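You operate a simulated robot arm through the tools that you are given. There is no shell and no other tool. Be economical: measure what you need, move in short steps, check, and stop when the job is done.

The job below is to be done with a simulated robot arm. You get a single attempt, and the scene is never put back.

## Task
Set the pressure from the air card and blow mould 92 clean.
Fine: the wand's button is on; open the yellow tap for it; afterwards put the wand back in its holder and shut the tap; leave the other moulds dusty.

Only the result counts: the job must be done as asked and must still hold three seconds after the hand-in. Knocking over, shifting, dropping, spilling or breaking anything else fails it.

## Robot
A 7-joint arm with a fingered hand, fixed in place. Base frame: the origin is at the foot of the arm, x ahead of it, y to its left, z up; the work surface is at about z = 0.769. Lengths are in m, angles in rad, forces in N, time in s.
Its first joint turns from -2.601 to 2.601 rad. Payload 3.5 kg.
The tool frame sits at the grasp point between the pads (the TCP): z along the fingers, y along the line on which they close. The tips reach 0.03 m beyond it. Largest opening 0.104 m; the body of the gripper starts 0.035 m behind the TCP. The gripper is a hand of 4 fingers: y runs from the thumb to the fingers, the wrist lies at [-0.015, -0.11, -0.186] in the tool frame.
Orientation is told as [roll, pitch, yaw] about the base's x, y, z axes, in that order, counted from this pose: with the fingers straight down and the wrist toward the robot, the tool's x, y and z point along [0, 1, 0], [1, 0, 0] and [0, 0, -1] of the base frame.

## Interface
- The arm moves only by the tool jog_arm. Its argument "deltas" is one flat list of numbers, 6 for each row, row after row: the shift along the tool's x, y, z in m, then the turn, a rotation vector about the tool's x, y, z in rad. In form: [x, y, z, rx, ry, rz, x, y, z, rx, ry, rz, ...]. A call has 1 to 10 rows; each row is the pose to reach, as a shift and turn from the pose commanded when the call began, along the tool's axes at that moment. Each row takes 0.2 s and may step no farther than 0.05 m and 0.15 rad from the row before; otherwise, the whole call is refused. A pose out of reach is approached as far as the arm can. The call stops where the force on the tool passes 40 N (or 10 N more than at its start, if that is more) or the arm is blocked; 0.2 s more then pass. In this call time passes only in rows, and 0.2 s behind the last. It gives the time, the measured TCP pose, the force on the tool (base axes), the opening and the grip force at its end, in the units of the frame above (readings bear some noise), with the torque about the TCP (base axes, N m) and any sound that the robot's microphone picked up.
- Cameras (640 x 400 px; columns grow to the right, rows downward): "scene" is fixed at [0.2294, -0.6441, 1.5662]; the picture's right is [0.55, -0.83, 0.00], its down [-0.04, -0.02, -1.00] and it looks along [0.83, 0.55, -0.04] (base axes); focal length 214 px, centre (320, 200). "wrist" rides on the gripper at [0.061, -0.092, -0.13] in the tool frame; the picture's right is [-0.81, 0.28, -0.52], its down [-0.53, -0.71, 0.46] and it looks along [-0.24, 0.64, 0.72] (tool axes); focal length 275 px, centre (320, 200). There is no depth. A picture from a camera that has moved, and an enlarged one, comes with that camera's place and axes in the base frame and with its lens. The place of the scene camera against the robot may be out by one fixed shift of up to 0.012 m in any direction.
- get_image(camera): a new picture of that camera. It takes no simulated time.
- lift_body(by): slides the trunk up (or, below 0, down) by that many m; the arm rides with it, the base frame stays. It gives what a move gives, with no picture.
- set_fingers(index, middle, ring, thumb_bend, thumb_turn): sets how far each is bent, from 0 (flat) to 1 (curled in); at 0.3 the hand is open as for a grip, at 0.7 the pads meet at the TCP. One left out holds its place. A second passes; each finger stops where it meets its share of the squeeze, and holds until it gets a number again. It is the only way to open and close the hand. It gives what a move gives, with no picture; readings hold the bend of each and the force on the fingers (four entries, about 0 where the hand has none), thumb and palm. thumb_turn goes from beside the hand (0) to across from the fingers (1), as for a grip.
- enlarge(camera, box): a new picture of the part [left, top, right, bottom] of that camera's present view, enlarged. It takes no simulated time.
- job_done(): hands the job in; it is judged then, once.

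Work in short steps. Places have to be worked out from the pictures, the camera data and where the tool is seen: move nearer, look again, correct. Check each grasp and each placing, and mend what went wrong. You have 120 turns and 76 pictures in all, those below and enlarged ones among them. Open the gripper and draw the arm clear of the work before you hand the job in, unless the task says otherwise; then end with one line.

The tools are called after ">>>" as name(argument=value, ...) on one line, values as JSON. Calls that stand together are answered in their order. jog_arm: Moves the arm, as the interface text tells. Its arguments: {"type":"object","properties":{"deltas":{"type":"array","items":{"type":"number"}}},"required":["deltas"]} The other tools are called the same way: lift_body (by) slides the trunk up or down; set_fingers (index, middle, ring, thumb_bend, thumb_turn) moves the fingers one by one; get_image (camera) takes a picture; enlarge (camera, box) takes an enlarged picture of a part of a camera's view; job_done () hands the job in.

At the start:

```text
clock: 0.0
position: [0.438, -0.4856, 1.4842]
tool_rot: [0.0, -0.001, 0.0]
force: [-1.0, -0.2, 0.5]
ft_torque: [0.01, -0.01, -0.01]
gripper_width: 0.1036
grasp_force: 0.1
shape: jaw
bend: [0.3, 0.3, 0.3, 0.3, 0.98]
finger forces: [0.1, 0.0, 0.1, 0.0, 0.0, 0.0]
trunk travel left (down, up): [-0.65, 0.06]
```

scene: 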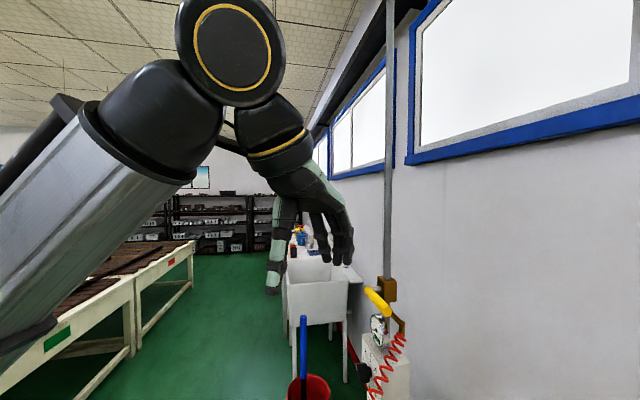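
wrist: 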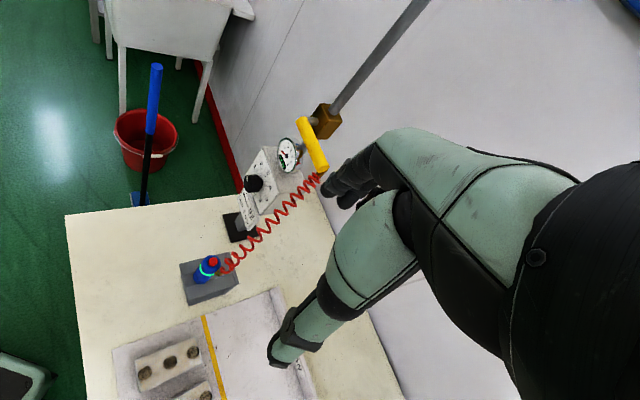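

The wrist view shows the wand in a holder, a regulator panel with a gauge, a yellow tap and a tray of moulds. I'll enlarge those parts first.

>>> enlarge(camera="wrist", box=[170, 90, 350, 310])

>>> enlarge(camera="scene", box=[340, 270, 430, 400])

```text
1.82 times, centred on (260, 200) of wrist
camera zoom: at [0.3461, -0.4243, 1.614], right [0.28, -0.81, 0.52], down [-0.71, -0.53, -0.46], along [0.64, -0.24, -0.72], focal length 500 px, centre (429, 200)
```

zoom: 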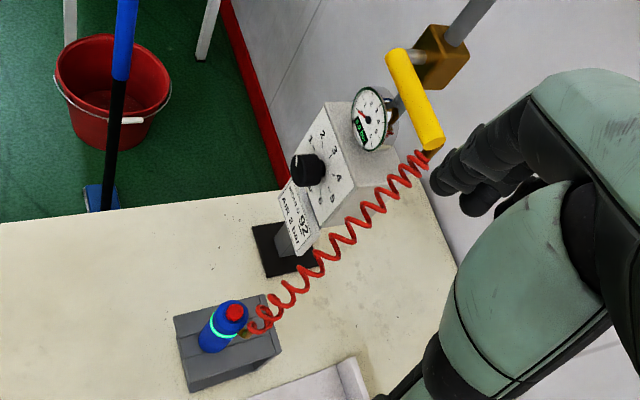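

```text
3.08 times, centred on (385, 335) of scene
camera zoom: at [0.2294, -0.6441, 1.5662], right [0.55, -0.83, 0.0], down [-0.04, -0.02, -1.0], along [0.83, 0.55, -0.04], focal length 660 px, centre (120, -215)
```

zoom: 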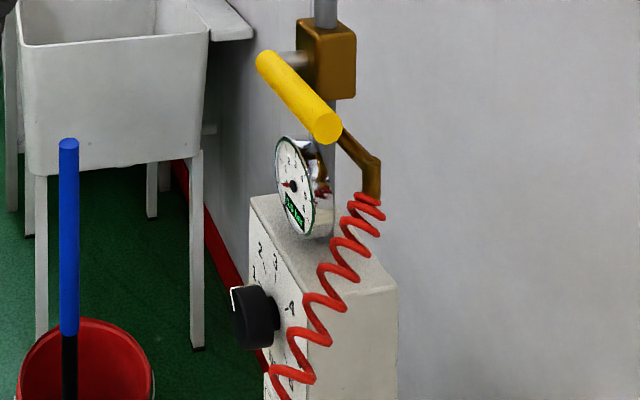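

The card on the stand mentions 92 and air. I'll zoom in on the card and dial, and on the moulds.

>>> enlarge(camera="wrist", box=[230, 130, 310, 250])

>>> enlarge(camera="wrist", box=[60, 240, 380, 400])

```text
3.33 times, centred on (270, 190) of wrist
camera zoom: at [0.3461, -0.4243, 1.614], right [0.28, -0.81, 0.52], down [-0.71, -0.53, -0.46], along [0.64, -0.24, -0.72], focal length 918 px, centre (487, 233)
```

zoom: 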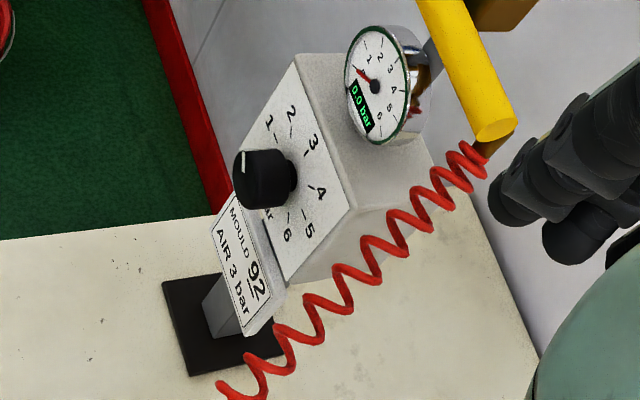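

```text
2.00 times, centred on (220, 320) of wrist
camera zoom: at [0.3461, -0.4243, 1.614], right [0.28, -0.81, 0.52], down [-0.71, -0.53, -0.46], along [0.64, -0.24, -0.72], focal length 551 px, centre (520, -40)
```

zoom: 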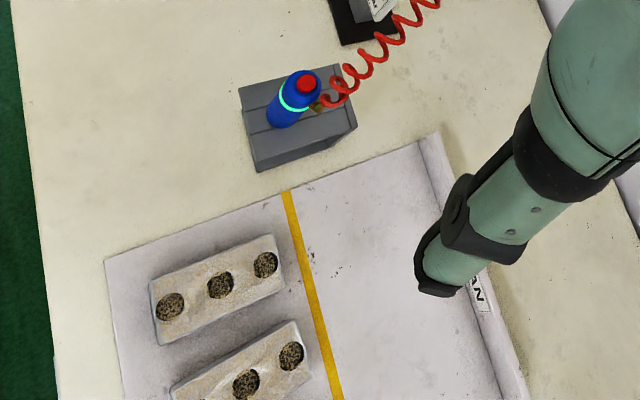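

The card reads "MOULD 92, AIR 3 bar", and the gauge is at 0.0 bar. I estimate the table is rotated about 45°, with the knob near (0.76,-0.43,1.07) and the tap lever near (0.72,-0.48,1.30). I'll move back towards the robot to see the moulds.

>>> jog_arm(deltas=[0, -0.05, 0, 0, 0, 0, 0, -0.1, 0, 0, 0, 0, 0, -0.14, 0, 0, 0, 0])

>>> get_image(camera="wrist")

```text
clock: 0.8
position: [0.3041, -0.4871, 1.4788]
tool_rot: [-0.006, -0.006, -0.004]
force: [0.7, 0.7, 1.0]
ft_torque: [-0.01, 0.02, -0.01]
gripper_width: 0.1037
grasp_force: 0.1
shape: jaw
bend: [0.3, 0.3, 0.3, 0.3, 0.98]
finger forces: [0.1, 0.0, 0.0, 0.0, 0.1, 0.1]
out of reach, approached as far as the arm can: row 3
trunk travel left (down, up): [-0.65, 0.06]
```

```text
69 pictures are left
camera wrist: at [0.2123, -0.4252, 1.6086], right [0.27, -0.81, 0.52], down [-0.71, -0.53, -0.46], along [0.65, -0.25, -0.72], focal length 275 px, centre (320, 200)
```

wrist: 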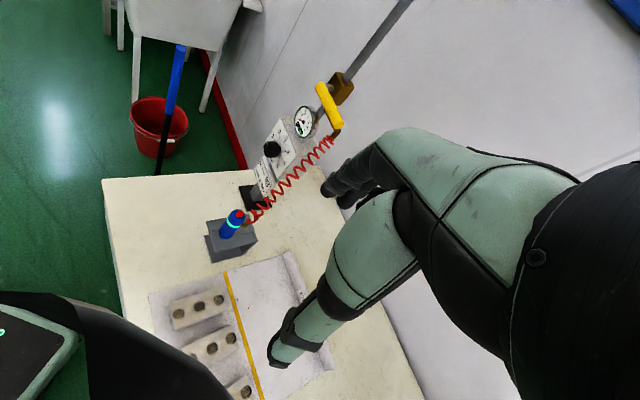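

>>> enlarge(camera="wrist", box=[130, 250, 370, 400])

```text
2.67 times, centred on (250, 325) of wrist
camera zoom: at [0.2123, -0.4252, 1.6086], right [0.27, -0.81, 0.52], down [-0.71, -0.53, -0.46], along [0.65, -0.25, -0.72], focal length 734 px, centre (507, -133)
```

zoom: 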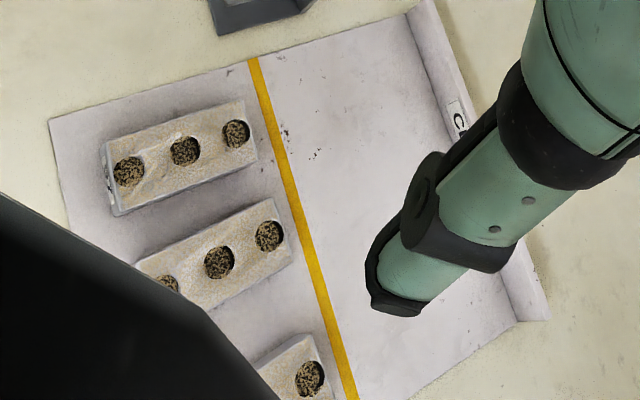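

The tray has three moulds and a label that seems to say "CLEAN". The mould numbers are probably on the ends facing the robot, so I'll yaw the hand about −45° and lower the trunk to read them.

>>> jog_arm(deltas=[0.02, 0.02, 0, 0, 0, 0.131, 0.04, 0.04, 0, 0, 0, 0.262, 0.06, 0.06, 0, 0, 0, 0.393, 0.08, 0.085, 0, 0, 0, 0.524, 0.1, 0.105, 0, 0, 0, 0.655, 0.117, 0.126, 0, 0, 0, 0.785])

>>> lift_body(by=-0.3)

>>> get_image(camera="wrist")

```text
clock: 2.2
position: [0.4403, -0.3807, 1.4637]
tool_rot: [-0.002, 0.0, -0.785]
force: [0.7, 0.8, -0.9]
ft_torque: [0.02, -0.01, -0.04]
gripper_width: 0.1036
grasp_force: 0.0
shape: jaw
bend: [0.3, 0.3, 0.3, 0.3, 0.98]
finger forces: [0.1, 0.0, 0.0, 0.0, 0.0, 0.0]
out of reach, approached as far as the arm can: row 4, 5, 6
trunk travel left (down, up): [-0.65, 0.06]
```

```text
clock: 5.2
position: [0.4411, -0.3811, 1.1648]
tool_rot: [0.0, 0.001, -0.783]
force: [-0.1, -0.8, 0.0]
ft_torque: [-0.02, 0.02, -0.03]
gripper_width: 0.1036
grasp_force: 0.1
shape: jaw
bend: [0.3, 0.3, 0.3, 0.3, 0.98]
finger forces: [0.0, 0.1, 0.0, 0.0, 0.0, 0.1]
trunk travel left (down, up): [-0.35, 0.36]
```

```text
67 pictures are left
camera wrist: at [0.4194, -0.2737, 1.2948], right [-0.38, -0.77, 0.52], down [-0.88, 0.13, -0.45], along [0.28, -0.63, -0.73], focal length 275 px, centre (320, 200)
```

wrist: 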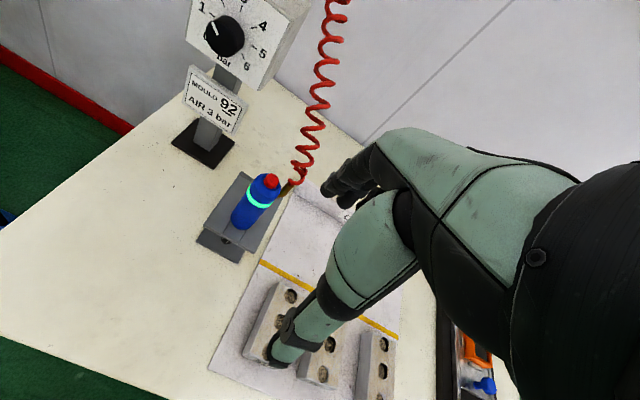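

>>> enlarge(camera="wrist", box=[200, 250, 440, 400])

>>> enlarge(camera="wrist", box=[160, 0, 360, 270])

```text
2.67 times, centred on (320, 325) of wrist
camera zoom: at [0.4194, -0.2737, 1.2948], right [-0.38, -0.77, 0.52], down [-0.88, 0.13, -0.45], along [0.28, -0.63, -0.73], focal length 734 px, centre (320, -133)
```

zoom: 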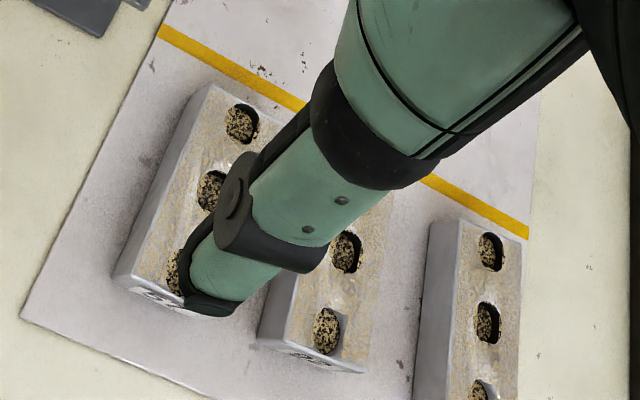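

```text
1.48 times, centred on (260, 135) of wrist
camera zoom: at [0.4194, -0.2737, 1.2948], right [-0.38, -0.77, 0.52], down [-0.88, 0.13, -0.45], along [0.28, -0.63, -0.73], focal length 408 px, centre (409, 296)
```

zoom: 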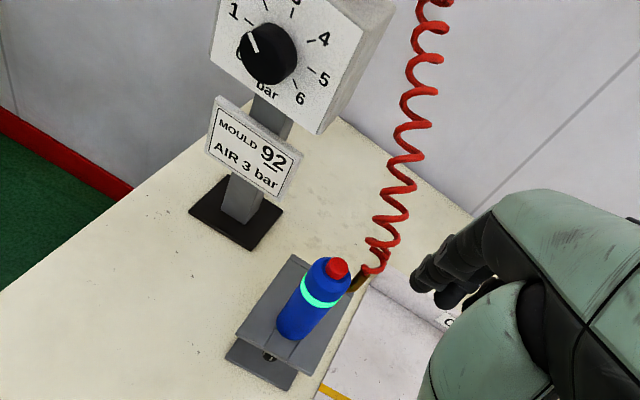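

The mould ends carry labels but the angle is too grazing. I'll swing left and yaw further so the camera looks at the robot-facing ends from farther back.

>>> jog_arm(deltas=[0.0345, -0.015, 0, 0, 0, 0.141, 0.069, -0.03, 0, 0, 0, 0.282, 0.1035, -0.045, 0, 0, 0, 0.423, 0.138, -0.06, 0, 0, 0, 0.564, 0.1725, -0.075, 0, 0, 0, 0.705, 0.207, -0.09, 0, 0, 0, 0.846, 0.2415, -0.105, 0, 0, 0, 0.987, 0.276, -0.12, 0, 0, 0, 1.13])

>>> get_image(camera="wrist")

```text
clock: 7.0
position: [0.607, -0.2238, 1.0844]
tool_rot: [0.092, -0.037, -1.832]
force: [-0.6, 1.0, 0.8]
ft_torque: [0.02, 0.0, 0.0]
gripper_width: 0.104
grasp_force: 0.1
shape: jaw
bend: [0.3, 0.3, 0.3, 0.3, 0.98]
finger forces: [0.0, 0.1, 0.1, 0.0, 0.0, 0.1]
out of reach, approached as far as the arm can: row 1, 2, 3, 4, 5, 6, 7, 8
trunk travel left (down, up): [-0.35, 0.36]
```

```text
64 pictures are left
camera wrist: at [0.6782, -0.1435, 1.2159], right [-0.89, -0.03, 0.45], down [-0.29, 0.8, -0.53], along [-0.34, -0.6, -0.72], focal length 275 px, centre (320, 200)
```

wrist: 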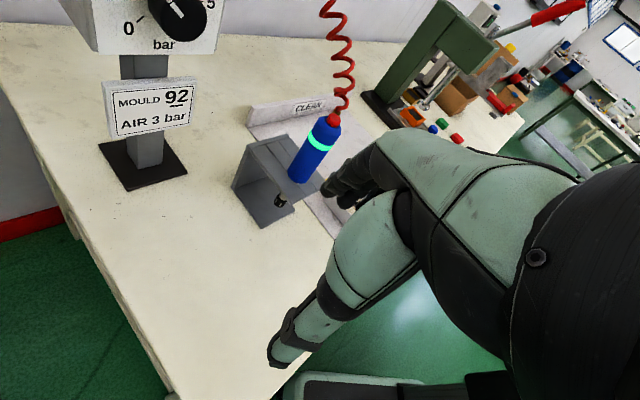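

The moulds are hidden behind the hand from here. I can read them better from the other side (TCP near (0.12,-0.57), yaw 0), so I'll raise the trunk a little and swing back.

>>> lift_body(by=0.15)

>>> jog_arm(deltas=[-0.013, 0.025, 0, 0, 0, -0.14, -0.026, 0.05, 0, 0, 0, -0.28, -0.039, 0.076, 0, 0, 0, -0.42, -0.052, 0.102, 0, 0, 0, -0.56, -0.065, 0.127, 0, 0, 0, -0.7, -0.078, 0.153, 0, 0, 0, -0.84, -0.091, 0.179, 0, 0, 0, -0.98, -0.104, 0.204, 0, 0, 0, -1.11])

```text
clock: 8.8
position: [0.6057, -0.2251, 1.2342]
tool_rot: [0.092, -0.034, -1.83]
force: [-0.1, -1.4, 0.4]
ft_torque: [-0.03, 0.03, -0.01]
gripper_width: 0.1037
grasp_force: 0.0
shape: jaw
bend: [0.3, 0.3, 0.3, 0.3, 0.98]
finger forces: [0.1, 0.1, 0.1, 0.0, 0.0, 0.0]
trunk travel left (down, up): [-0.5, 0.21]
```

```text
clock: 10.6
position: [0.4537, -0.3968, 1.2329]
tool_rot: [0.008, -0.099, -0.715]
force: [-0.5, -0.1, -0.6]
ft_torque: [-0.03, -0.02, 0.01]
gripper_width: 0.1039
grasp_force: 0.0
shape: jaw
bend: [0.3, 0.3, 0.3, 0.3, 0.98]
finger forces: [0.0, 0.0, 0.0, 0.0, 0.0, 0.1]
trunk travel left (down, up): [-0.5, 0.21]
```

>>> jog_arm(deltas=[-0.042, -0.0135, 0, 0, 0, -0.09, -0.084, -0.027, 0, 0, 0, -0.18, -0.126, -0.0405, 0, 0, 0, -0.27, -0.168, -0.054, 0, 0, 0, -0.36, -0.21, -0.0675, 0, 0, 0, -0.45, -0.252, -0.081, 0, 0, 0, -0.54, -0.294, -0.0945, 0, 0, 0, -0.63, -0.333, -0.108, 0, 0, 0, -0.71])

>>> get_image(camera="wrist")

```text
clock: 12.2
position: [0.1846, -0.5607, 1.2193]
tool_rot: [-0.05, -0.09, -0.088]
force: [-20.5, -41.0, 32.1]
ft_torque: [7.78, 0.99, 6.02]
gripper_width: 0.1036
grasp_force: 0.0
shape: jaw
bend: [0.3, 0.3, 0.3, 0.3, 0.98]
finger forces: [0.1, 0.1, 0.1, 0.0, 0.0, 0.1]
trunk travel left (down, up): [-0.5, 0.21]
stopped in row 8: the force on the tool passed its limit at 153 N (the readings are from after the stop); the commanded pose is now the measured one
```

```text
63 pictures are left
camera wrist: at [0.0895, -0.4835, 1.3374], right [0.15, -0.8, 0.58], down [-0.72, -0.49, -0.49], along [0.68, -0.34, -0.65], focal length 275 px, centre (320, 200)
```

wrist: 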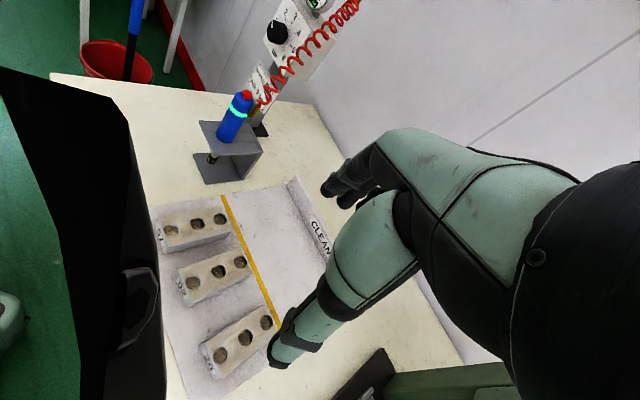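

The hand touched something, probably the robot's own body on the left. The mould labels are now visible, so I'll read them and then back off.

>>> enlarge(camera="wrist", box=[140, 190, 300, 390])

>>> jog_arm(deltas=[0, 0.03, 0, 0, 0, 0])

>>> get_image(camera="scene")

```text
2.00 times, centred on (220, 290) of wrist
camera zoom: at [0.0895, -0.4835, 1.3374], right [0.15, -0.8, 0.58], down [-0.72, -0.49, -0.49], along [0.68, -0.34, -0.65], focal length 551 px, centre (520, 20)
```

zoom: 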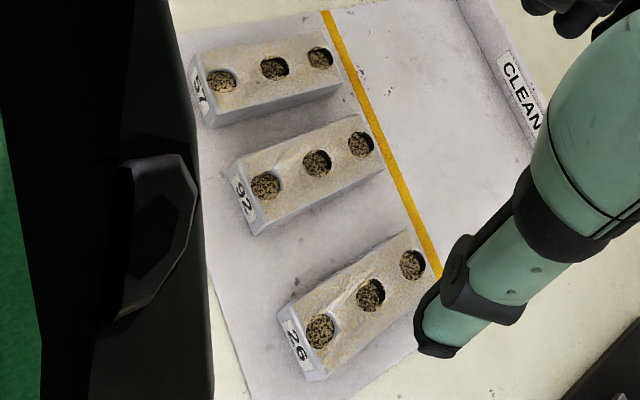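

```text
clock: 12.6
position: [0.2147, -0.5629, 1.2194]
tool_rot: [-0.05, -0.091, -0.091]
force: [0.0, 0.4, 0.4]
ft_torque: [0.01, -0.01, 0.02]
gripper_width: 0.1041
grasp_force: 0.1
shape: jaw
bend: [0.3, 0.3, 0.3, 0.3, 0.98]
finger forces: [0.0, 0.0, 0.1, 0.0, 0.0, 0.1]
trunk travel left (down, up): [-0.5, 0.21]
```

```text
61 pictures are left
```

scene: 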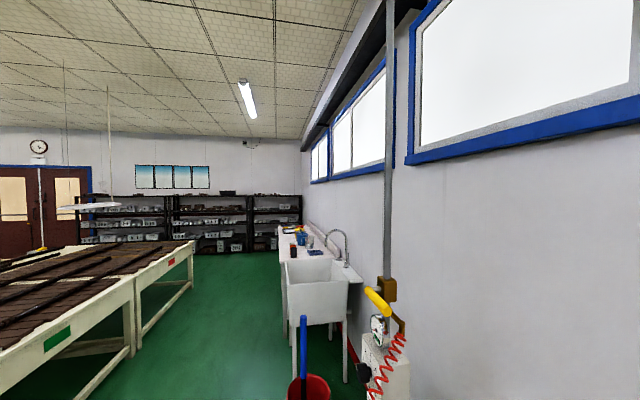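

>>> enlarge(camera="wrist", box=[140, 180, 260, 380])

```text
2.00 times, centred on (200, 280) of wrist
camera zoom: at [0.119, -0.4865, 1.3393], right [0.15, -0.8, 0.58], down [-0.72, -0.49, -0.49], along [0.68, -0.34, -0.65], focal length 551 px, centre (560, 40)
```

zoom: 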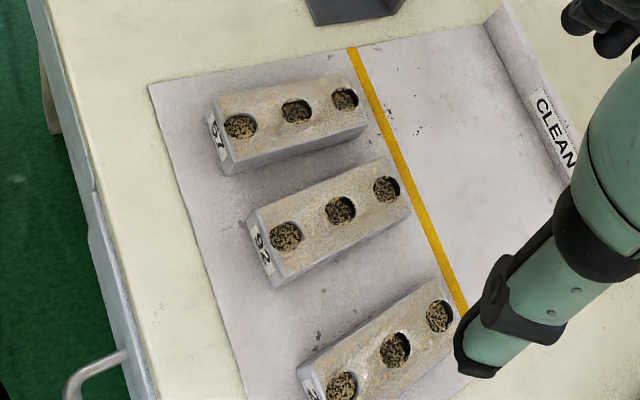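

>>> enlarge(camera="wrist", box=[175, 230, 235, 290])

>>> enlarge(camera="wrist", box=[195, 320, 285, 390])

```text
6.67 times, centred on (205, 260) of wrist
camera zoom: at [0.119, -0.4865, 1.3393], right [0.15, -0.8, 0.58], down [-0.72, -0.49, -0.49], along [0.68, -0.34, -0.65], focal length 1835 px, centre (1087, -200)
```

zoom: 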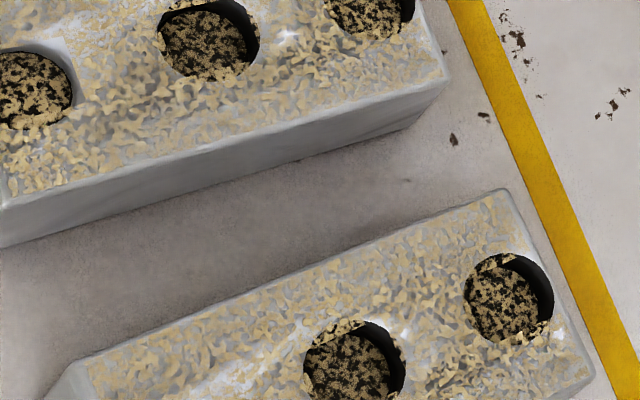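

```text
5.71 times, centred on (240, 355) of wrist
camera zoom: at [0.119, -0.4865, 1.3393], right [0.15, -0.8, 0.58], down [-0.72, -0.49, -0.49], along [0.68, -0.34, -0.65], focal length 1573 px, centre (777, -686)
```

zoom: 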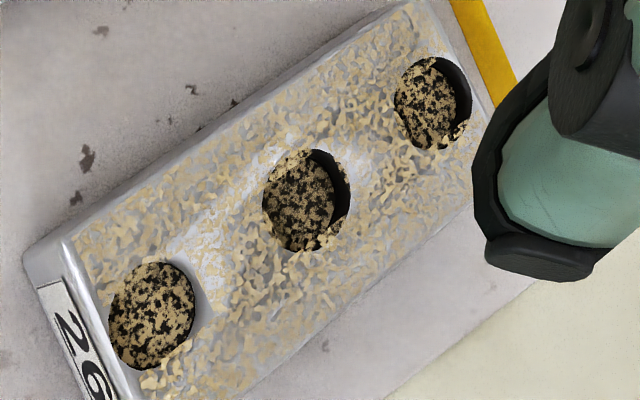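

>>> enlarge(camera="wrist", box=[140, 280, 200, 320])

>>> enlarge(camera="wrist", box=[120, 225, 180, 265])

```text
10.00 times, centred on (170, 300) of wrist
camera zoom: at [0.119, -0.4865, 1.3393], right [0.15, -0.8, 0.58], down [-0.72, -0.49, -0.49], along [0.68, -0.34, -0.65], focal length 2753 px, centre (1820, -800)
```

zoom: 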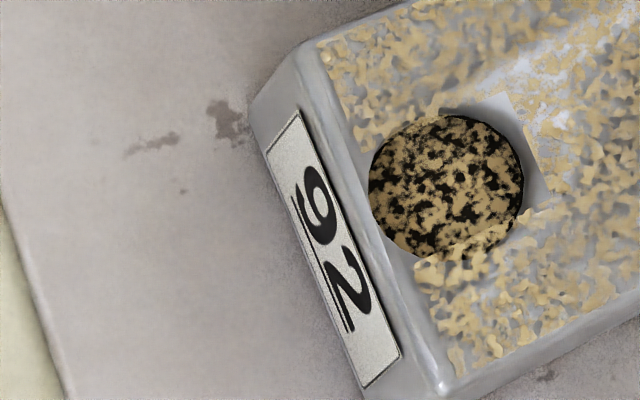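

```text
10.00 times, centred on (150, 245) of wrist
camera zoom: at [0.119, -0.4865, 1.3393], right [0.15, -0.8, 0.58], down [-0.72, -0.49, -0.49], along [0.68, -0.34, -0.65], focal length 2753 px, centre (2020, -250)
```

zoom: 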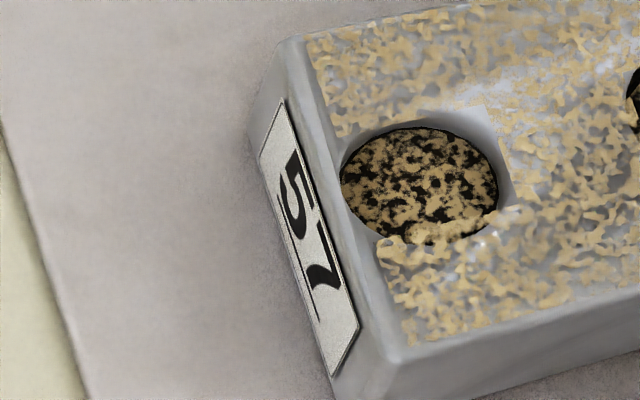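

Mould 92 is the middle one, with 57 towards the wand and 26 at the far end. The knob pointer looks to be at 1 now, and 3 is straight up, so it needs about 90° clockwise. I'll go towards the panel with yaw −45°.

>>> jog_arm(deltas=[0.024, 0.034, 0, 0, 0, 0.087, 0.048, 0.068, 0, 0, 0, 0.174, 0.072, 0.102, 0, 0, 0, 0.261, 0.096, 0.136, 0, 0, 0, 0.348, 0.12, 0.17, 0, 0, 0, 0.435, 0.144, 0.204, 0, 0, 0, 0.522, 0.168, 0.237, 0, 0, 0, 0.609, 0.189, 0.27, 0, 0, 0, 0.695])

```text
clock: 14.4
position: [0.5011, -0.3981, 1.2367]
tool_rot: [0.023, -0.099, -0.792]
force: [0.1, -0.9, 0.1]
ft_torque: [-0.01, -0.01, -0.03]
gripper_width: 0.104
grasp_force: 0.1
shape: jaw
bend: [0.3, 0.3, 0.3, 0.3, 0.98]
finger forces: [0.0, 0.0, 0.0, 0.1, 0.0, 0.1]
trunk travel left (down, up): [-0.5, 0.21]
```

>>> jog_arm(deltas=[0.0153, 0, 0.0138, -0.147, 0, 0, 0.0306, 0, 0.0276, -0.294, 0, 0, 0.0459, 0, 0.0414, -0.441, 0, 0, 0.0612, 0, 0.0552, -0.588, 0, 0, 0.0765, 0, 0.069, -0.735, 0, 0, 0.0918, 0, 0.0828, -0.882, 0, 0, 0.1071, 0, 0.0966, -1.029, 0, 0, 0.1224, 0, 0.1104, -1.176, 0, 0, 0.1377, 0, 0.1242, -1.323, 0, 0, 0.153, 0, 0.138, -1.47, 0, 0])

>>> get_image(camera="wrist")

```text
clock: 16.6
position: [0.6187, -0.2986, 1.1038]
tool_rot: [1.59, -1.549, -2.378]
force: [0.6, 0.5, 0.1]
ft_torque: [0.0, 0.02, 0.01]
gripper_width: 0.1038
grasp_force: 0.0
shape: jaw
bend: [0.3, 0.3, 0.3, 0.3, 0.98]
finger forces: [0.0, 0.0, 0.0, 0.0, 0.0, 0.1]
trunk travel left (down, up): [-0.5, 0.21]
```

```text
55 pictures are left
camera wrist: at [0.5727, -0.1621, 1.0132], right [-0.94, -0.21, 0.26], down [-0.04, -0.69, -0.72], along [0.33, -0.69, 0.64], focal length 275 px, centre (320, 200)
```

wrist: 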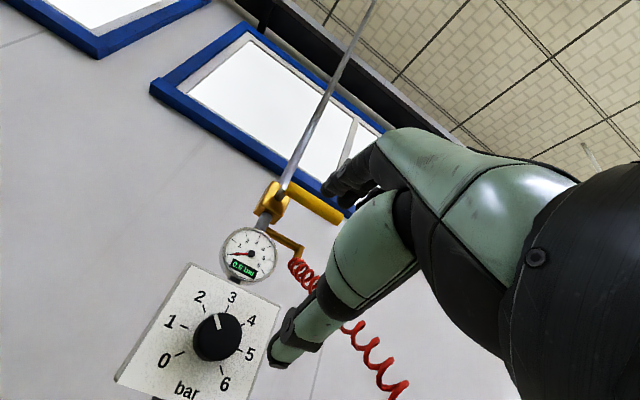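

>>> enlarge(camera="wrist", box=[110, 215, 310, 400])

>>> enlarge(camera="wrist", box=[210, 150, 370, 270])

```text
2.16 times, centred on (210, 308) of wrist
camera zoom: at [0.5727, -0.1621, 1.0132], right [-0.94, -0.21, 0.26], down [-0.04, -0.69, -0.72], along [0.33, -0.69, 0.64], focal length 595 px, centre (558, -32)
```

zoom: 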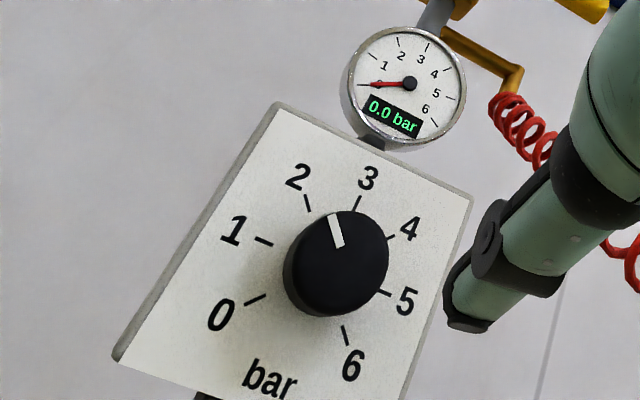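

```text
3.33 times, centred on (290, 210) of wrist
camera zoom: at [0.5727, -0.1621, 1.0132], right [-0.94, -0.21, 0.26], down [-0.04, -0.69, -0.72], along [0.33, -0.69, 0.64], focal length 918 px, centre (420, 167)
```

zoom: 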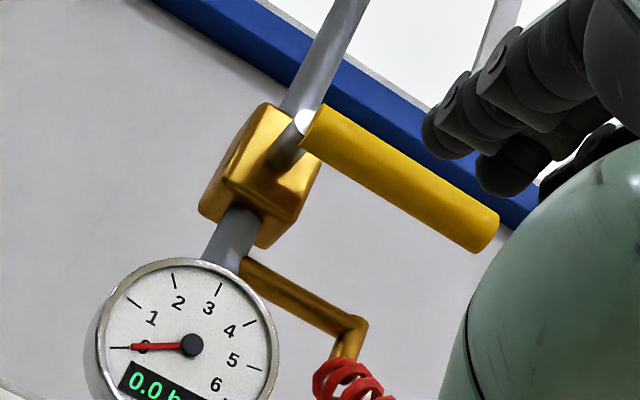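

A frontal view: the pointer is at 2 and the gauge reads 0.0, so 3 bar needs +45° clockwise. The knob front is about 0.186 m ahead of the TCP and 0.04 m below it. I'll roll the hand 45°, narrow it and move closer.

>>> jog_arm(deltas=[0, -0.007, 0.015, 0, 0, 0.131, 0, -0.013, 0.03, 0, 0, 0.262, 0.002, -0.02, 0.05, 0, 0, 0.393, 0.003, -0.026, 0.07, 0, 0, 0.524, 0.004, -0.033, 0.09, 0, 0, 0.655, 0.005, -0.039, 0.11, 0, 0, 0.785])

>>> set_fingers(index=0.4, middle=0.4, ring=0.4, thumb_bend=0.4)

>>> get_image(camera="wrist")

>>> get_image(camera="scene")

```text
clock: 18.0
position: [0.702, -0.3727, 1.0635]
tool_rot: [1.57, -0.764, -2.356]
force: [-0.6, -0.3, 0.5]
ft_torque: [0.03, -0.01, 0.02]
gripper_width: 0.1038
grasp_force: 0.0
shape: jaw
bend: [0.3, 0.3, 0.3, 0.3, 0.98]
finger forces: [0.0, 0.1, 0.0, 0.1, 0.1, 0.0]
trunk travel left (down, up): [-0.5, 0.21]
```

```text
clock: 19.0
position: [0.7021, -0.3729, 1.0635]
tool_rot: [1.569, -0.765, -2.356]
force: [-0.6, -0.2, 0.5]
ft_torque: [0.02, 0.01, 0.02]
gripper_width: 0.0786
grasp_force: 0.0
shape: fingers
bend: [0.4, 0.4, 0.4, 0.4, 0.98]
finger forces: [0.1, 0.0, 0.1, 0.0, 0.1, 0.1]
trunk travel left (down, up): [-0.5, 0.21]
```

```text
52 pictures are left
camera wrist: at [0.6873, -0.2035, 1.0443], right [-0.9, -0.17, -0.39], down [0.42, -0.22, -0.88], along [0.06, -0.96, 0.27], focal length 275 px, centre (320, 200)
```

wrist: 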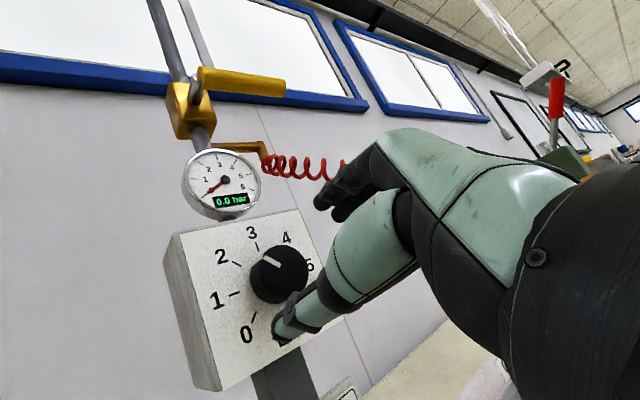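

```text
51 pictures are left
```

scene: 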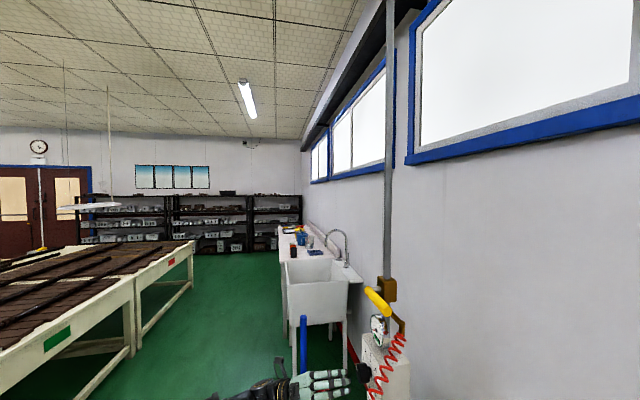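

Triangulation puts the knob front at (0.755,-0.4285,1.067), about 0.077 m ahead along tool z. I'll move on and close on it.

>>> jog_arm(deltas=[0.001, 0.004, 0.025, 0, 0, 0, 0.001, 0.004, 0.048, 0, 0, 0, 0.001, 0.004, 0.068, 0, 0, 0])

>>> get_image(camera="wrist")

```text
clock: 19.8
position: [0.7488, -0.4218, 1.0653]
tool_rot: [1.569, -0.765, -2.356]
force: [-0.6, 0.4, -0.5]
ft_torque: [0.02, -0.03, -0.02]
gripper_width: 0.0787
grasp_force: 0.0
shape: fingers
bend: [0.4, 0.4, 0.4, 0.4, 0.98]
finger forces: [0.0, 0.1, 0.0, 0.0, 0.0, 0.0]
trunk travel left (down, up): [-0.5, 0.21]
```

```text
50 pictures are left
camera wrist: at [0.7344, -0.2538, 1.0466], right [-0.9, -0.17, -0.39], down [0.42, -0.22, -0.88], along [0.06, -0.96, 0.27], focal length 275 px, centre (320, 200)
```

wrist: 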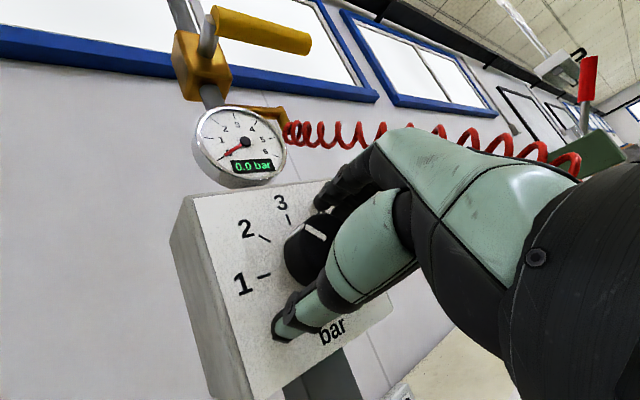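

>>> set_fingers(index=0.65, middle=0.65, ring=0.65, thumb_bend=0.65)

>>> enlarge(camera="wrist", box=[180, 80, 420, 360])

```text
clock: 20.8
position: [0.7472, -0.4227, 1.0664]
tool_rot: [1.568, -0.765, -2.359]
force: [-0.1, -4.9, 2.4]
ft_torque: [-0.01, -0.02, -0.07]
gripper_width: 0.0369
grasp_force: 9.8
shape: fingers
bend: [0.57, 0.6, 0.65, 0.57, 0.97]
finger forces: [7.1, 4.6, 0.0, 0.0, 7.2, 0.0]
trunk travel left (down, up): [-0.5, 0.21]
```

```text
1.43 times, centred on (300, 220) of wrist
camera zoom: at [0.7338, -0.2542, 1.0469], right [-0.9, -0.17, -0.39], down [0.42, -0.22, -0.88], along [0.06, -0.96, 0.27], focal length 393 px, centre (349, 171)
```

zoom: 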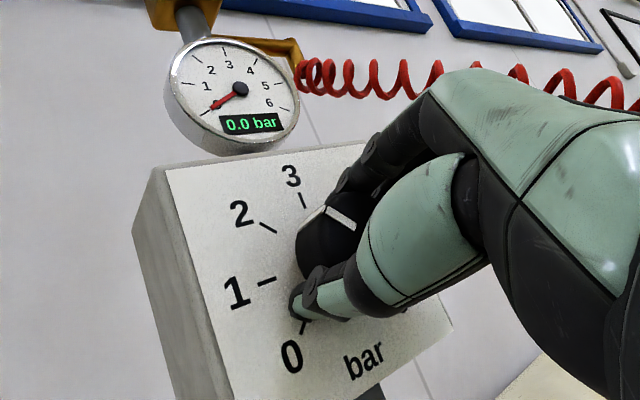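

The grip holds, with about 10 N. I'll turn +45°.

>>> jog_arm(deltas=[0, 0, 0, 0, 0, 0.131, 0, 0, 0, 0, 0, 0.262, 0, 0, 0, 0, 0, 0.393, 0, 0, 0, 0, 0, 0.524, 0, 0, 0, 0, 0, 0.655, 0, 0, 0, 0, 0, 0.785])

>>> get_image(camera="wrist")

```text
clock: 22.2
position: [0.7455, -0.4255, 1.0887]
tool_rot: [1.543, 0.015, -2.356]
force: [-4.6, -8.5, 0.8]
ft_torque: [-0.24, 0.15, -0.16]
gripper_width: 0.0138
grasp_force: 5.5
shape: fingers
bend: [0.65, 0.62, 0.59, 0.65, 0.97]
finger forces: [0.1, 4.8, 6.0, 0.0, 0.1, 0.0]
out of reach, approached as far as the arm can: row 5, 6
trunk travel left (down, up): [-0.5, 0.21]
```

```text
48 pictures are left
camera wrist: at [0.7195, -0.2709, 1.1559], right [-0.57, 0.2, -0.8], down [0.82, 0.2, -0.54], along [0.05, -0.96, -0.27], focal length 275 px, centre (320, 200)
```

wrist: 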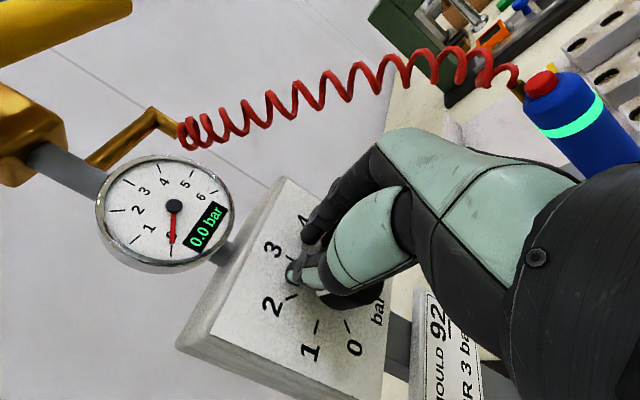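

The arm ran out of wrist range, drifted upward and slipped off the knob. I'll open, back off and see where the pointer is.

>>> set_fingers(index=0.4, middle=0.4, ring=0.4, thumb_bend=0.4)

>>> jog_arm(deltas=[0, 0, -0.03, 0, 0, 0, 0, 0, -0.06, 0, 0, 0])

>>> enlarge(camera="wrist", box=[140, 150, 420, 400])

```text
clock: 23.2
position: [0.7464, -0.424, 1.0888]
tool_rot: [1.537, 0.012, -2.357]
force: [0.0, -0.4, 0.9]
ft_torque: [-0.01, -0.02, 0.01]
gripper_width: 0.0777
grasp_force: 0.0
shape: fingers
bend: [0.4, 0.4, 0.4, 0.4, 0.97]
finger forces: [0.0, 0.1, 0.0, 0.0, 0.1, 0.0]
trunk travel left (down, up): [-0.5, 0.21]
```

```text
clock: 23.8
position: [0.7024, -0.3838, 1.0993]
tool_rot: [1.559, 0.018, -2.355]
force: [0.0, 0.4, -0.1]
ft_torque: [0.0, 0.0, 0.01]
gripper_width: 0.0775
grasp_force: 0.2
shape: fingers
bend: [0.4, 0.4, 0.4, 0.4, 0.97]
finger forces: [0.1, 0.1, 0.0, 0.1, 0.0, 0.1]
out of reach, approached as far as the arm can: row 1, 2
trunk travel left (down, up): [-0.5, 0.21]
```

```text
1.60 times, centred on (280, 275) of wrist
camera zoom: at [0.6754, -0.2283, 1.1639], right [-0.56, 0.19, -0.81], down [0.83, 0.19, -0.53], along [0.06, -0.96, -0.26], focal length 440 px, centre (384, 80)
```

zoom: 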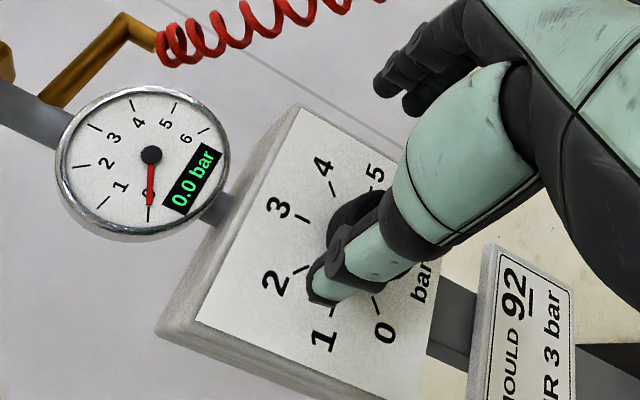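

>>> jog_arm(deltas=[0.005, 0, 0, 0, 0, -0.14, 0.01, 0, 0, 0, 0, -0.28, 0.015, 0, 0, 0, 0, -0.42, 0.02, 0, 0, 0, 0, -0.56, 0.02, 0, 0, 0, 0, -0.7, 0.02, 0, 0, 0, 0, -0.84, 0.02, 0, 0, 0, 0, -0.98, 0.02, 0, 0, 0, 0, -1.12, 0.02, 0, 0, 0, 0, -1.26])

>>> enlarge(camera="wrist", box=[110, 150, 370, 400])

```text
clock: 25.8
position: [0.7022, -0.3829, 1.1183]
tool_rot: [1.565, -1.243, -2.354]
force: [-0.2, 0.1, 0.5]
ft_torque: [0.0, 0.0, 0.0]
gripper_width: 0.0775
grasp_force: 0.1
shape: fingers
bend: [0.4, 0.4, 0.4, 0.4, 0.97]
finger forces: [0.1, 0.0, 0.1, 0.0, 0.1, 0.1]
trunk travel left (down, up): [-0.5, 0.21]
```

```text
1.60 times, centred on (240, 275) of wrist
camera zoom: at [0.6731, -0.2283, 1.0515], right [-0.97, -0.24, 0.0], down [0.13, -0.52, -0.85], along [0.2, -0.82, 0.53], focal length 440 px, centre (448, 80)
```

zoom: 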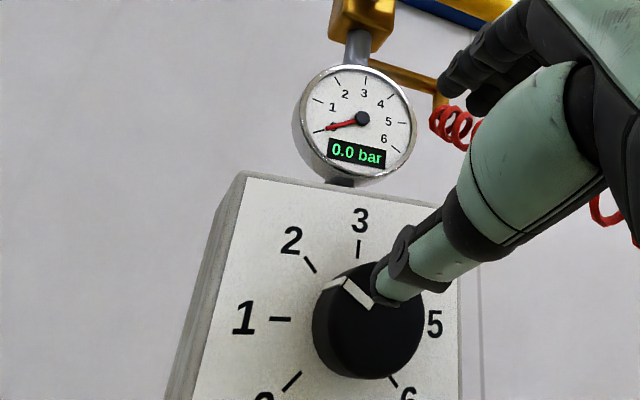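

The pointer is still about at 2, so the knob slipped in the grip. I'll regrasp with the hand rolled back so that the 45° turn stays within the wrist range.

>>> jog_arm(deltas=[-0.0024, -0.01, 0, 0, 0, -0.14, -0.0048, -0.02, 0, 0, 0, -0.28, -0.0072, -0.03, 0, 0, 0, -0.42, -0.0096, -0.04, 0, 0, 0, -0.56, -0.012, -0.05, 0, 0, 0, -0.7])

>>> enlarge(camera="wrist", box=[110, 150, 370, 400])

```text
clock: 27.0
position: [0.7261, -0.3344, 1.0818]
tool_rot: [-1.465, -1.231, 0.618]
force: [-0.1, -0.7, -0.3]
ft_torque: [0.0, -0.04, 0.03]
gripper_width: 0.0777
grasp_force: 0.0
shape: fingers
bend: [0.4, 0.4, 0.4, 0.4, 0.97]
finger forces: [0.0, 0.1, 0.1, 0.1, 0.0, 0.0]
out of reach, approached as far as the arm can: row 4, 5
trunk travel left (down, up): [-0.5, 0.21]
```

```text
1.60 times, centred on (240, 275) of wrist
camera zoom: at [0.6592, -0.2162, 0.9787], right [-0.83, -0.07, 0.55], down [-0.27, -0.82, -0.51], along [0.48, -0.57, 0.66], focal length 440 px, centre (448, 80)
```

zoom: 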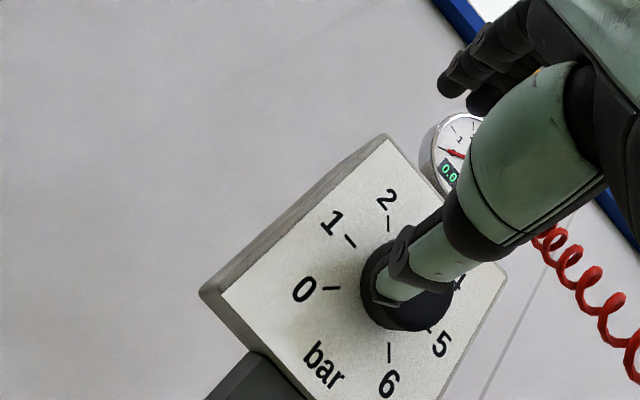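

That roll is out of range too. The workable roll is about −0.1 to +1.2 rad, so I'll go to roll 0.2 in front of the knob.

>>> jog_arm(deltas=[-0.009, -0.007, 0.008, -0.011, 0.017, 0.134, -0.018, -0.014, 0.016, -0.022, 0.034, 0.268, -0.028, -0.021, 0.024, -0.033, 0.05, 0.402, -0.037, -0.028, 0.031, -0.043, 0.067, 0.536])

>>> enlarge(camera="wrist", box=[110, 150, 370, 400])

```text
clock: 28.0
position: [0.7131, -0.3857, 1.0653]
tool_rot: [1.585, -1.368, -2.368]
force: [0.2, -0.2, -1.1]
ft_torque: [0.03, 0.01, 0.0]
gripper_width: 0.0778
grasp_force: 0.0
shape: fingers
bend: [0.4, 0.4, 0.4, 0.4, 0.97]
finger forces: [0.1, 0.0, 0.0, 0.0, 0.0, 0.0]
trunk travel left (down, up): [-0.5, 0.21]
```

```text
1.60 times, centred on (240, 275) of wrist
camera zoom: at [0.677, -0.2401, 0.9876], right [-0.97, -0.24, 0.1], down [0.06, -0.59, -0.8], along [0.25, -0.77, 0.58], focal length 440 px, centre (448, 80)
```

zoom: 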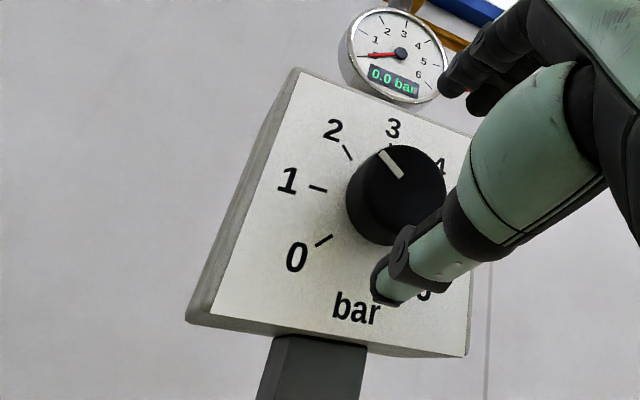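

Aligned, and the pointer reads roughly 1.9–2. I'll advance and grip.

>>> jog_arm(deltas=[0, 0.001, 0.03, 0, 0, 0, 0, 0.001, 0.056, 0, 0, 0])

>>> set_fingers(index=0.68, middle=0.68, ring=0.68, thumb_bend=0.68)

>>> jog_arm(deltas=[0, 0, 0, 0, 0, 0.1, 0, 0, 0, 0, 0, 0.2, 0, 0, 0, 0, 0, 0.3, 0, 0, 0, 0, 0, 0.4])

>>> enlarge(camera="wrist", box=[150, 100, 410, 350])

```text
clock: 28.6
position: [0.7517, -0.4252, 1.0661]
tool_rot: [1.593, -1.371, -2.377]
force: [-5.4, 3.8, 0.3]
ft_torque: [-0.17, -0.17, -0.08]
gripper_width: 0.0777
grasp_force: 3.2
shape: fingers
bend: [0.4, 0.4, 0.4, 0.4, 0.97]
finger forces: [0.0, 5.6, 0.0, 0.1, 0.0, 0.0]
trunk travel left (down, up): [-0.5, 0.21]
```

```text
clock: 29.6
position: [0.7506, -0.4252, 1.0679]
tool_rot: [1.595, -1.372, -2.379]
force: [-9.6, 8.9, 4.9]
ft_torque: [-0.32, -0.22, -0.14]
gripper_width: 0.0356
grasp_force: 17.4
shape: fingers
bend: [0.59, 0.61, 0.68, 0.57, 0.97]
finger forces: [6.7, 16.9, 0.1, 0.1, 11.3, 0.0]
trunk travel left (down, up): [-0.5, 0.21]
```

```text
clock: 30.6
position: [0.7523, -0.4258, 1.0683]
tool_rot: [1.579, -0.969, -2.361]
force: [-17.4, 11.4, 1.6]
ft_torque: [-0.37, -0.17, -0.28]
gripper_width: 0.0352
grasp_force: 25.3
shape: fingers
bend: [0.59, 0.61, 0.68, 0.57, 0.98]
finger forces: [13.4, 25.3, 0.0, 0.0, 11.7, 0.1]
trunk travel left (down, up): [-0.5, 0.21]
```

```text
1.60 times, centred on (280, 225) of wrist
camera zoom: at [0.7315, -0.261, 1.0266], right [-0.95, -0.22, -0.24], down [0.3, -0.35, -0.89], along [0.11, -0.91, 0.4], focal length 440 px, centre (384, 160)
```

zoom: 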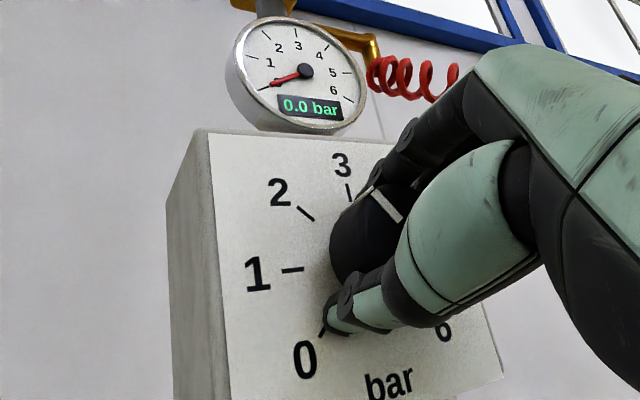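

>>> jog_arm(deltas=[0, 0, -0.004, 0, 0, 0, 0, 0, -0.004, 0, 0, 0.1, 0, 0, -0.004, 0, 0, 0.2, 0, 0, -0.004, 0, 0, 0.3, 0, 0, -0.004, 0, 0, 0.4])

>>> enlarge(camera="wrist", box=[150, 100, 410, 350])

```text
clock: 31.8
position: [0.7487, -0.4248, 1.0666]
tool_rot: [1.574, -0.567, -2.356]
force: [-4.5, -4.6, 1.7]
ft_torque: [-0.15, -0.02, -0.37]
gripper_width: 0.0354
grasp_force: 19.4
shape: fingers
bend: [0.58, 0.61, 0.68, 0.58, 0.98]
finger forces: [8.5, 21.4, 0.1, 0.0, 9.2, 0.0]
trunk travel left (down, up): [-0.5, 0.21]
```

```text
1.60 times, centred on (280, 225) of wrist
camera zoom: at [0.7359, -0.255, 1.0691], right [-0.84, -0.11, -0.54], down [0.55, -0.1, -0.83], along [0.04, -0.99, 0.14], focal length 440 px, centre (384, 160)
```

zoom: 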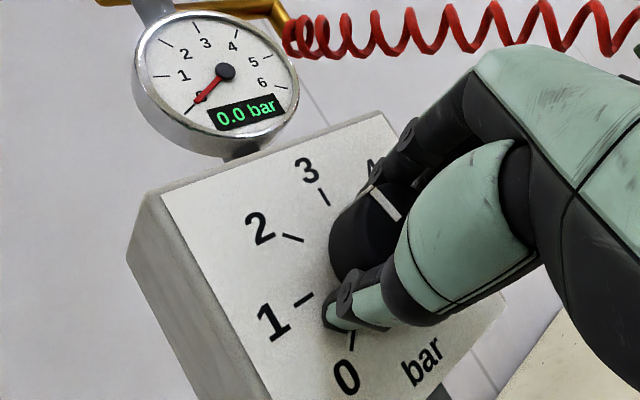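

The knob turns with the hand: the pointer is fixed in the hand view and now near 2.7. I'll turn about 0.2 rad more, release, back off and check.

>>> jog_arm(deltas=[0, 0, 0, 0, 0, 0.1, 0, 0, 0, 0, 0, 0.2])

>>> enlarge(camera="wrist", box=[150, 100, 410, 350])

>>> set_fingers(index=0.4, middle=0.4, ring=0.4, thumb_bend=0.4)

>>> jog_arm(deltas=[0, 0, -0.04, 0, 0, 0, 0, 0, -0.08, 0, 0, 0, 0, 0, -0.08, 0, 0, -0.14, 0, 0, -0.08, 0, 0, -0.28, 0, 0, -0.08, 0, 0, -0.42, 0, 0, -0.08, 0, 0, -0.56, 0, 0, -0.08, 0, 0, -0.7])

>>> enlarge(camera="wrist", box=[110, 150, 370, 400])

```text
clock: 32.4
position: [0.7507, -0.4242, 1.0652]
tool_rot: [1.576, -0.368, -2.357]
force: [-6.6, -6.7, 1.0]
ft_torque: [-0.15, 0.05, -0.45]
gripper_width: 0.0354
grasp_force: 20.5
shape: fingers
bend: [0.58, 0.61, 0.68, 0.58, 0.98]
finger forces: [8.8, 23.2, 0.1, 0.0, 8.7, 0.0]
trunk travel left (down, up): [-0.5, 0.21]
```

```text
1.60 times, centred on (280, 225) of wrist
camera zoom: at [0.7339, -0.2565, 1.0907], right [-0.75, -0.02, -0.66], down [0.66, 0.01, -0.75], along [0.03, -1.0, 0.01], focal length 440 px, centre (384, 160)
```

zoom: 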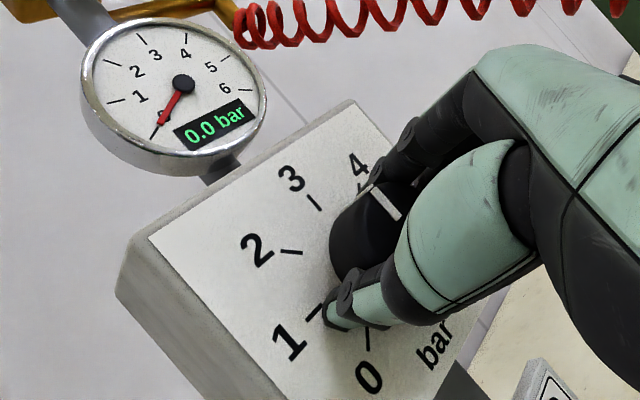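

```text
clock: 33.4
position: [0.7523, -0.4235, 1.0664]
tool_rot: [1.574, -0.37, -2.353]
force: [-0.8, 0.0, -0.8]
ft_torque: [-0.04, 0.01, 0.02]
gripper_width: 0.0778
grasp_force: 0.1
shape: fingers
bend: [0.4, 0.4, 0.4, 0.4, 0.98]
finger forces: [0.0, 0.1, 0.0, 0.0, 0.1, 0.0]
trunk travel left (down, up): [-0.5, 0.21]
```

```text
clock: 35.0
position: [0.6945, -0.3673, 1.0667]
tool_rot: [1.578, -1.073, -2.359]
force: [-0.1, -0.5, -0.1]
ft_torque: [-0.03, 0.01, -0.03]
gripper_width: 0.0775
grasp_force: 0.1
shape: fingers
bend: [0.4, 0.4, 0.4, 0.4, 0.98]
finger forces: [0.1, 0.0, 0.1, 0.0, 0.0, 0.0]
trunk travel left (down, up): [-0.5, 0.21]
```

```text
1.60 times, centred on (240, 275) of wrist
camera zoom: at [0.6716, -0.206, 1.0151], right [-0.96, -0.23, -0.15], down [0.24, -0.41, -0.88], along [0.14, -0.88, 0.45], focal length 440 px, centre (448, 80)
```

zoom: 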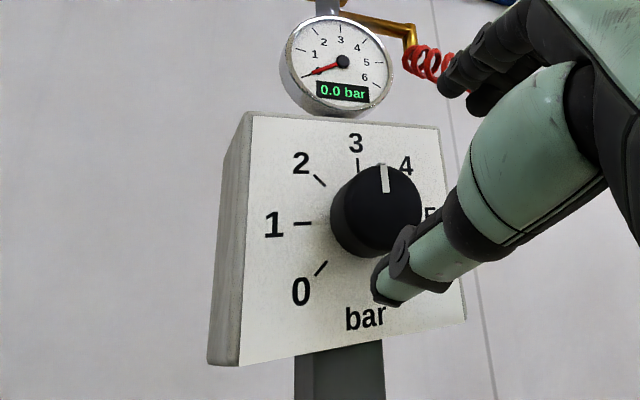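

The knob pointer now sits at about 3; the gauge will confirm it once the tap is open. The lever runs horizontally from its pivot (0.767,-0.440) to its free end (0.69,-0.515) at z≈1.298. I'll raise the trunk and line the hand up on the free part of the lever.

>>> lift_body(by=0.21)

>>> jog_arm(deltas=[-0.016, 0.015, 0, 0, 0, -0.11, -0.032, 0.03, 0, 0, 0, -0.22, -0.048, 0.044, 0, 0, 0, -0.33, -0.0647, 0.059, 0, 0, 0, -0.44])

>>> get_image(camera="wrist")

```text
clock: 37.3
position: [0.694, -0.3658, 1.2761]
tool_rot: [1.576, -1.071, -2.36]
force: [-0.6, -0.6, 0.6]
ft_torque: [0.04, -0.01, -0.01]
gripper_width: 0.0774
grasp_force: 0.0
shape: fingers
bend: [0.4, 0.4, 0.4, 0.4, 0.98]
finger forces: [0.1, 0.0, 0.1, 0.0, 0.0, 0.1]
trunk travel left (down, up): [-0.71, 0.0]
```

```text
clock: 38.3
position: [0.6353, -0.4264, 1.2974]
tool_rot: [1.606, -1.51, -2.389]
force: [0.9, -1.0, -0.3]
ft_torque: [0.02, 0.0, 0.0]
gripper_width: 0.0776
grasp_force: 0.0
shape: fingers
bend: [0.4, 0.4, 0.4, 0.4, 0.98]
finger forces: [0.1, 0.0, 0.0, 0.0, 0.0, 0.0]
trunk travel left (down, up): [-0.71, 0.0]
```

```text
39 pictures are left
camera wrist: at [0.5907, -0.2882, 1.2097], right [-0.95, -0.22, 0.22], down [-0.02, -0.67, -0.74], along [0.31, -0.71, 0.63], focal length 275 px, centre (320, 200)
```

wrist: 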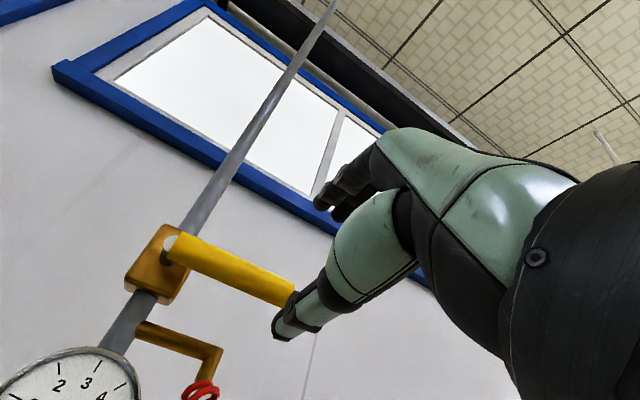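

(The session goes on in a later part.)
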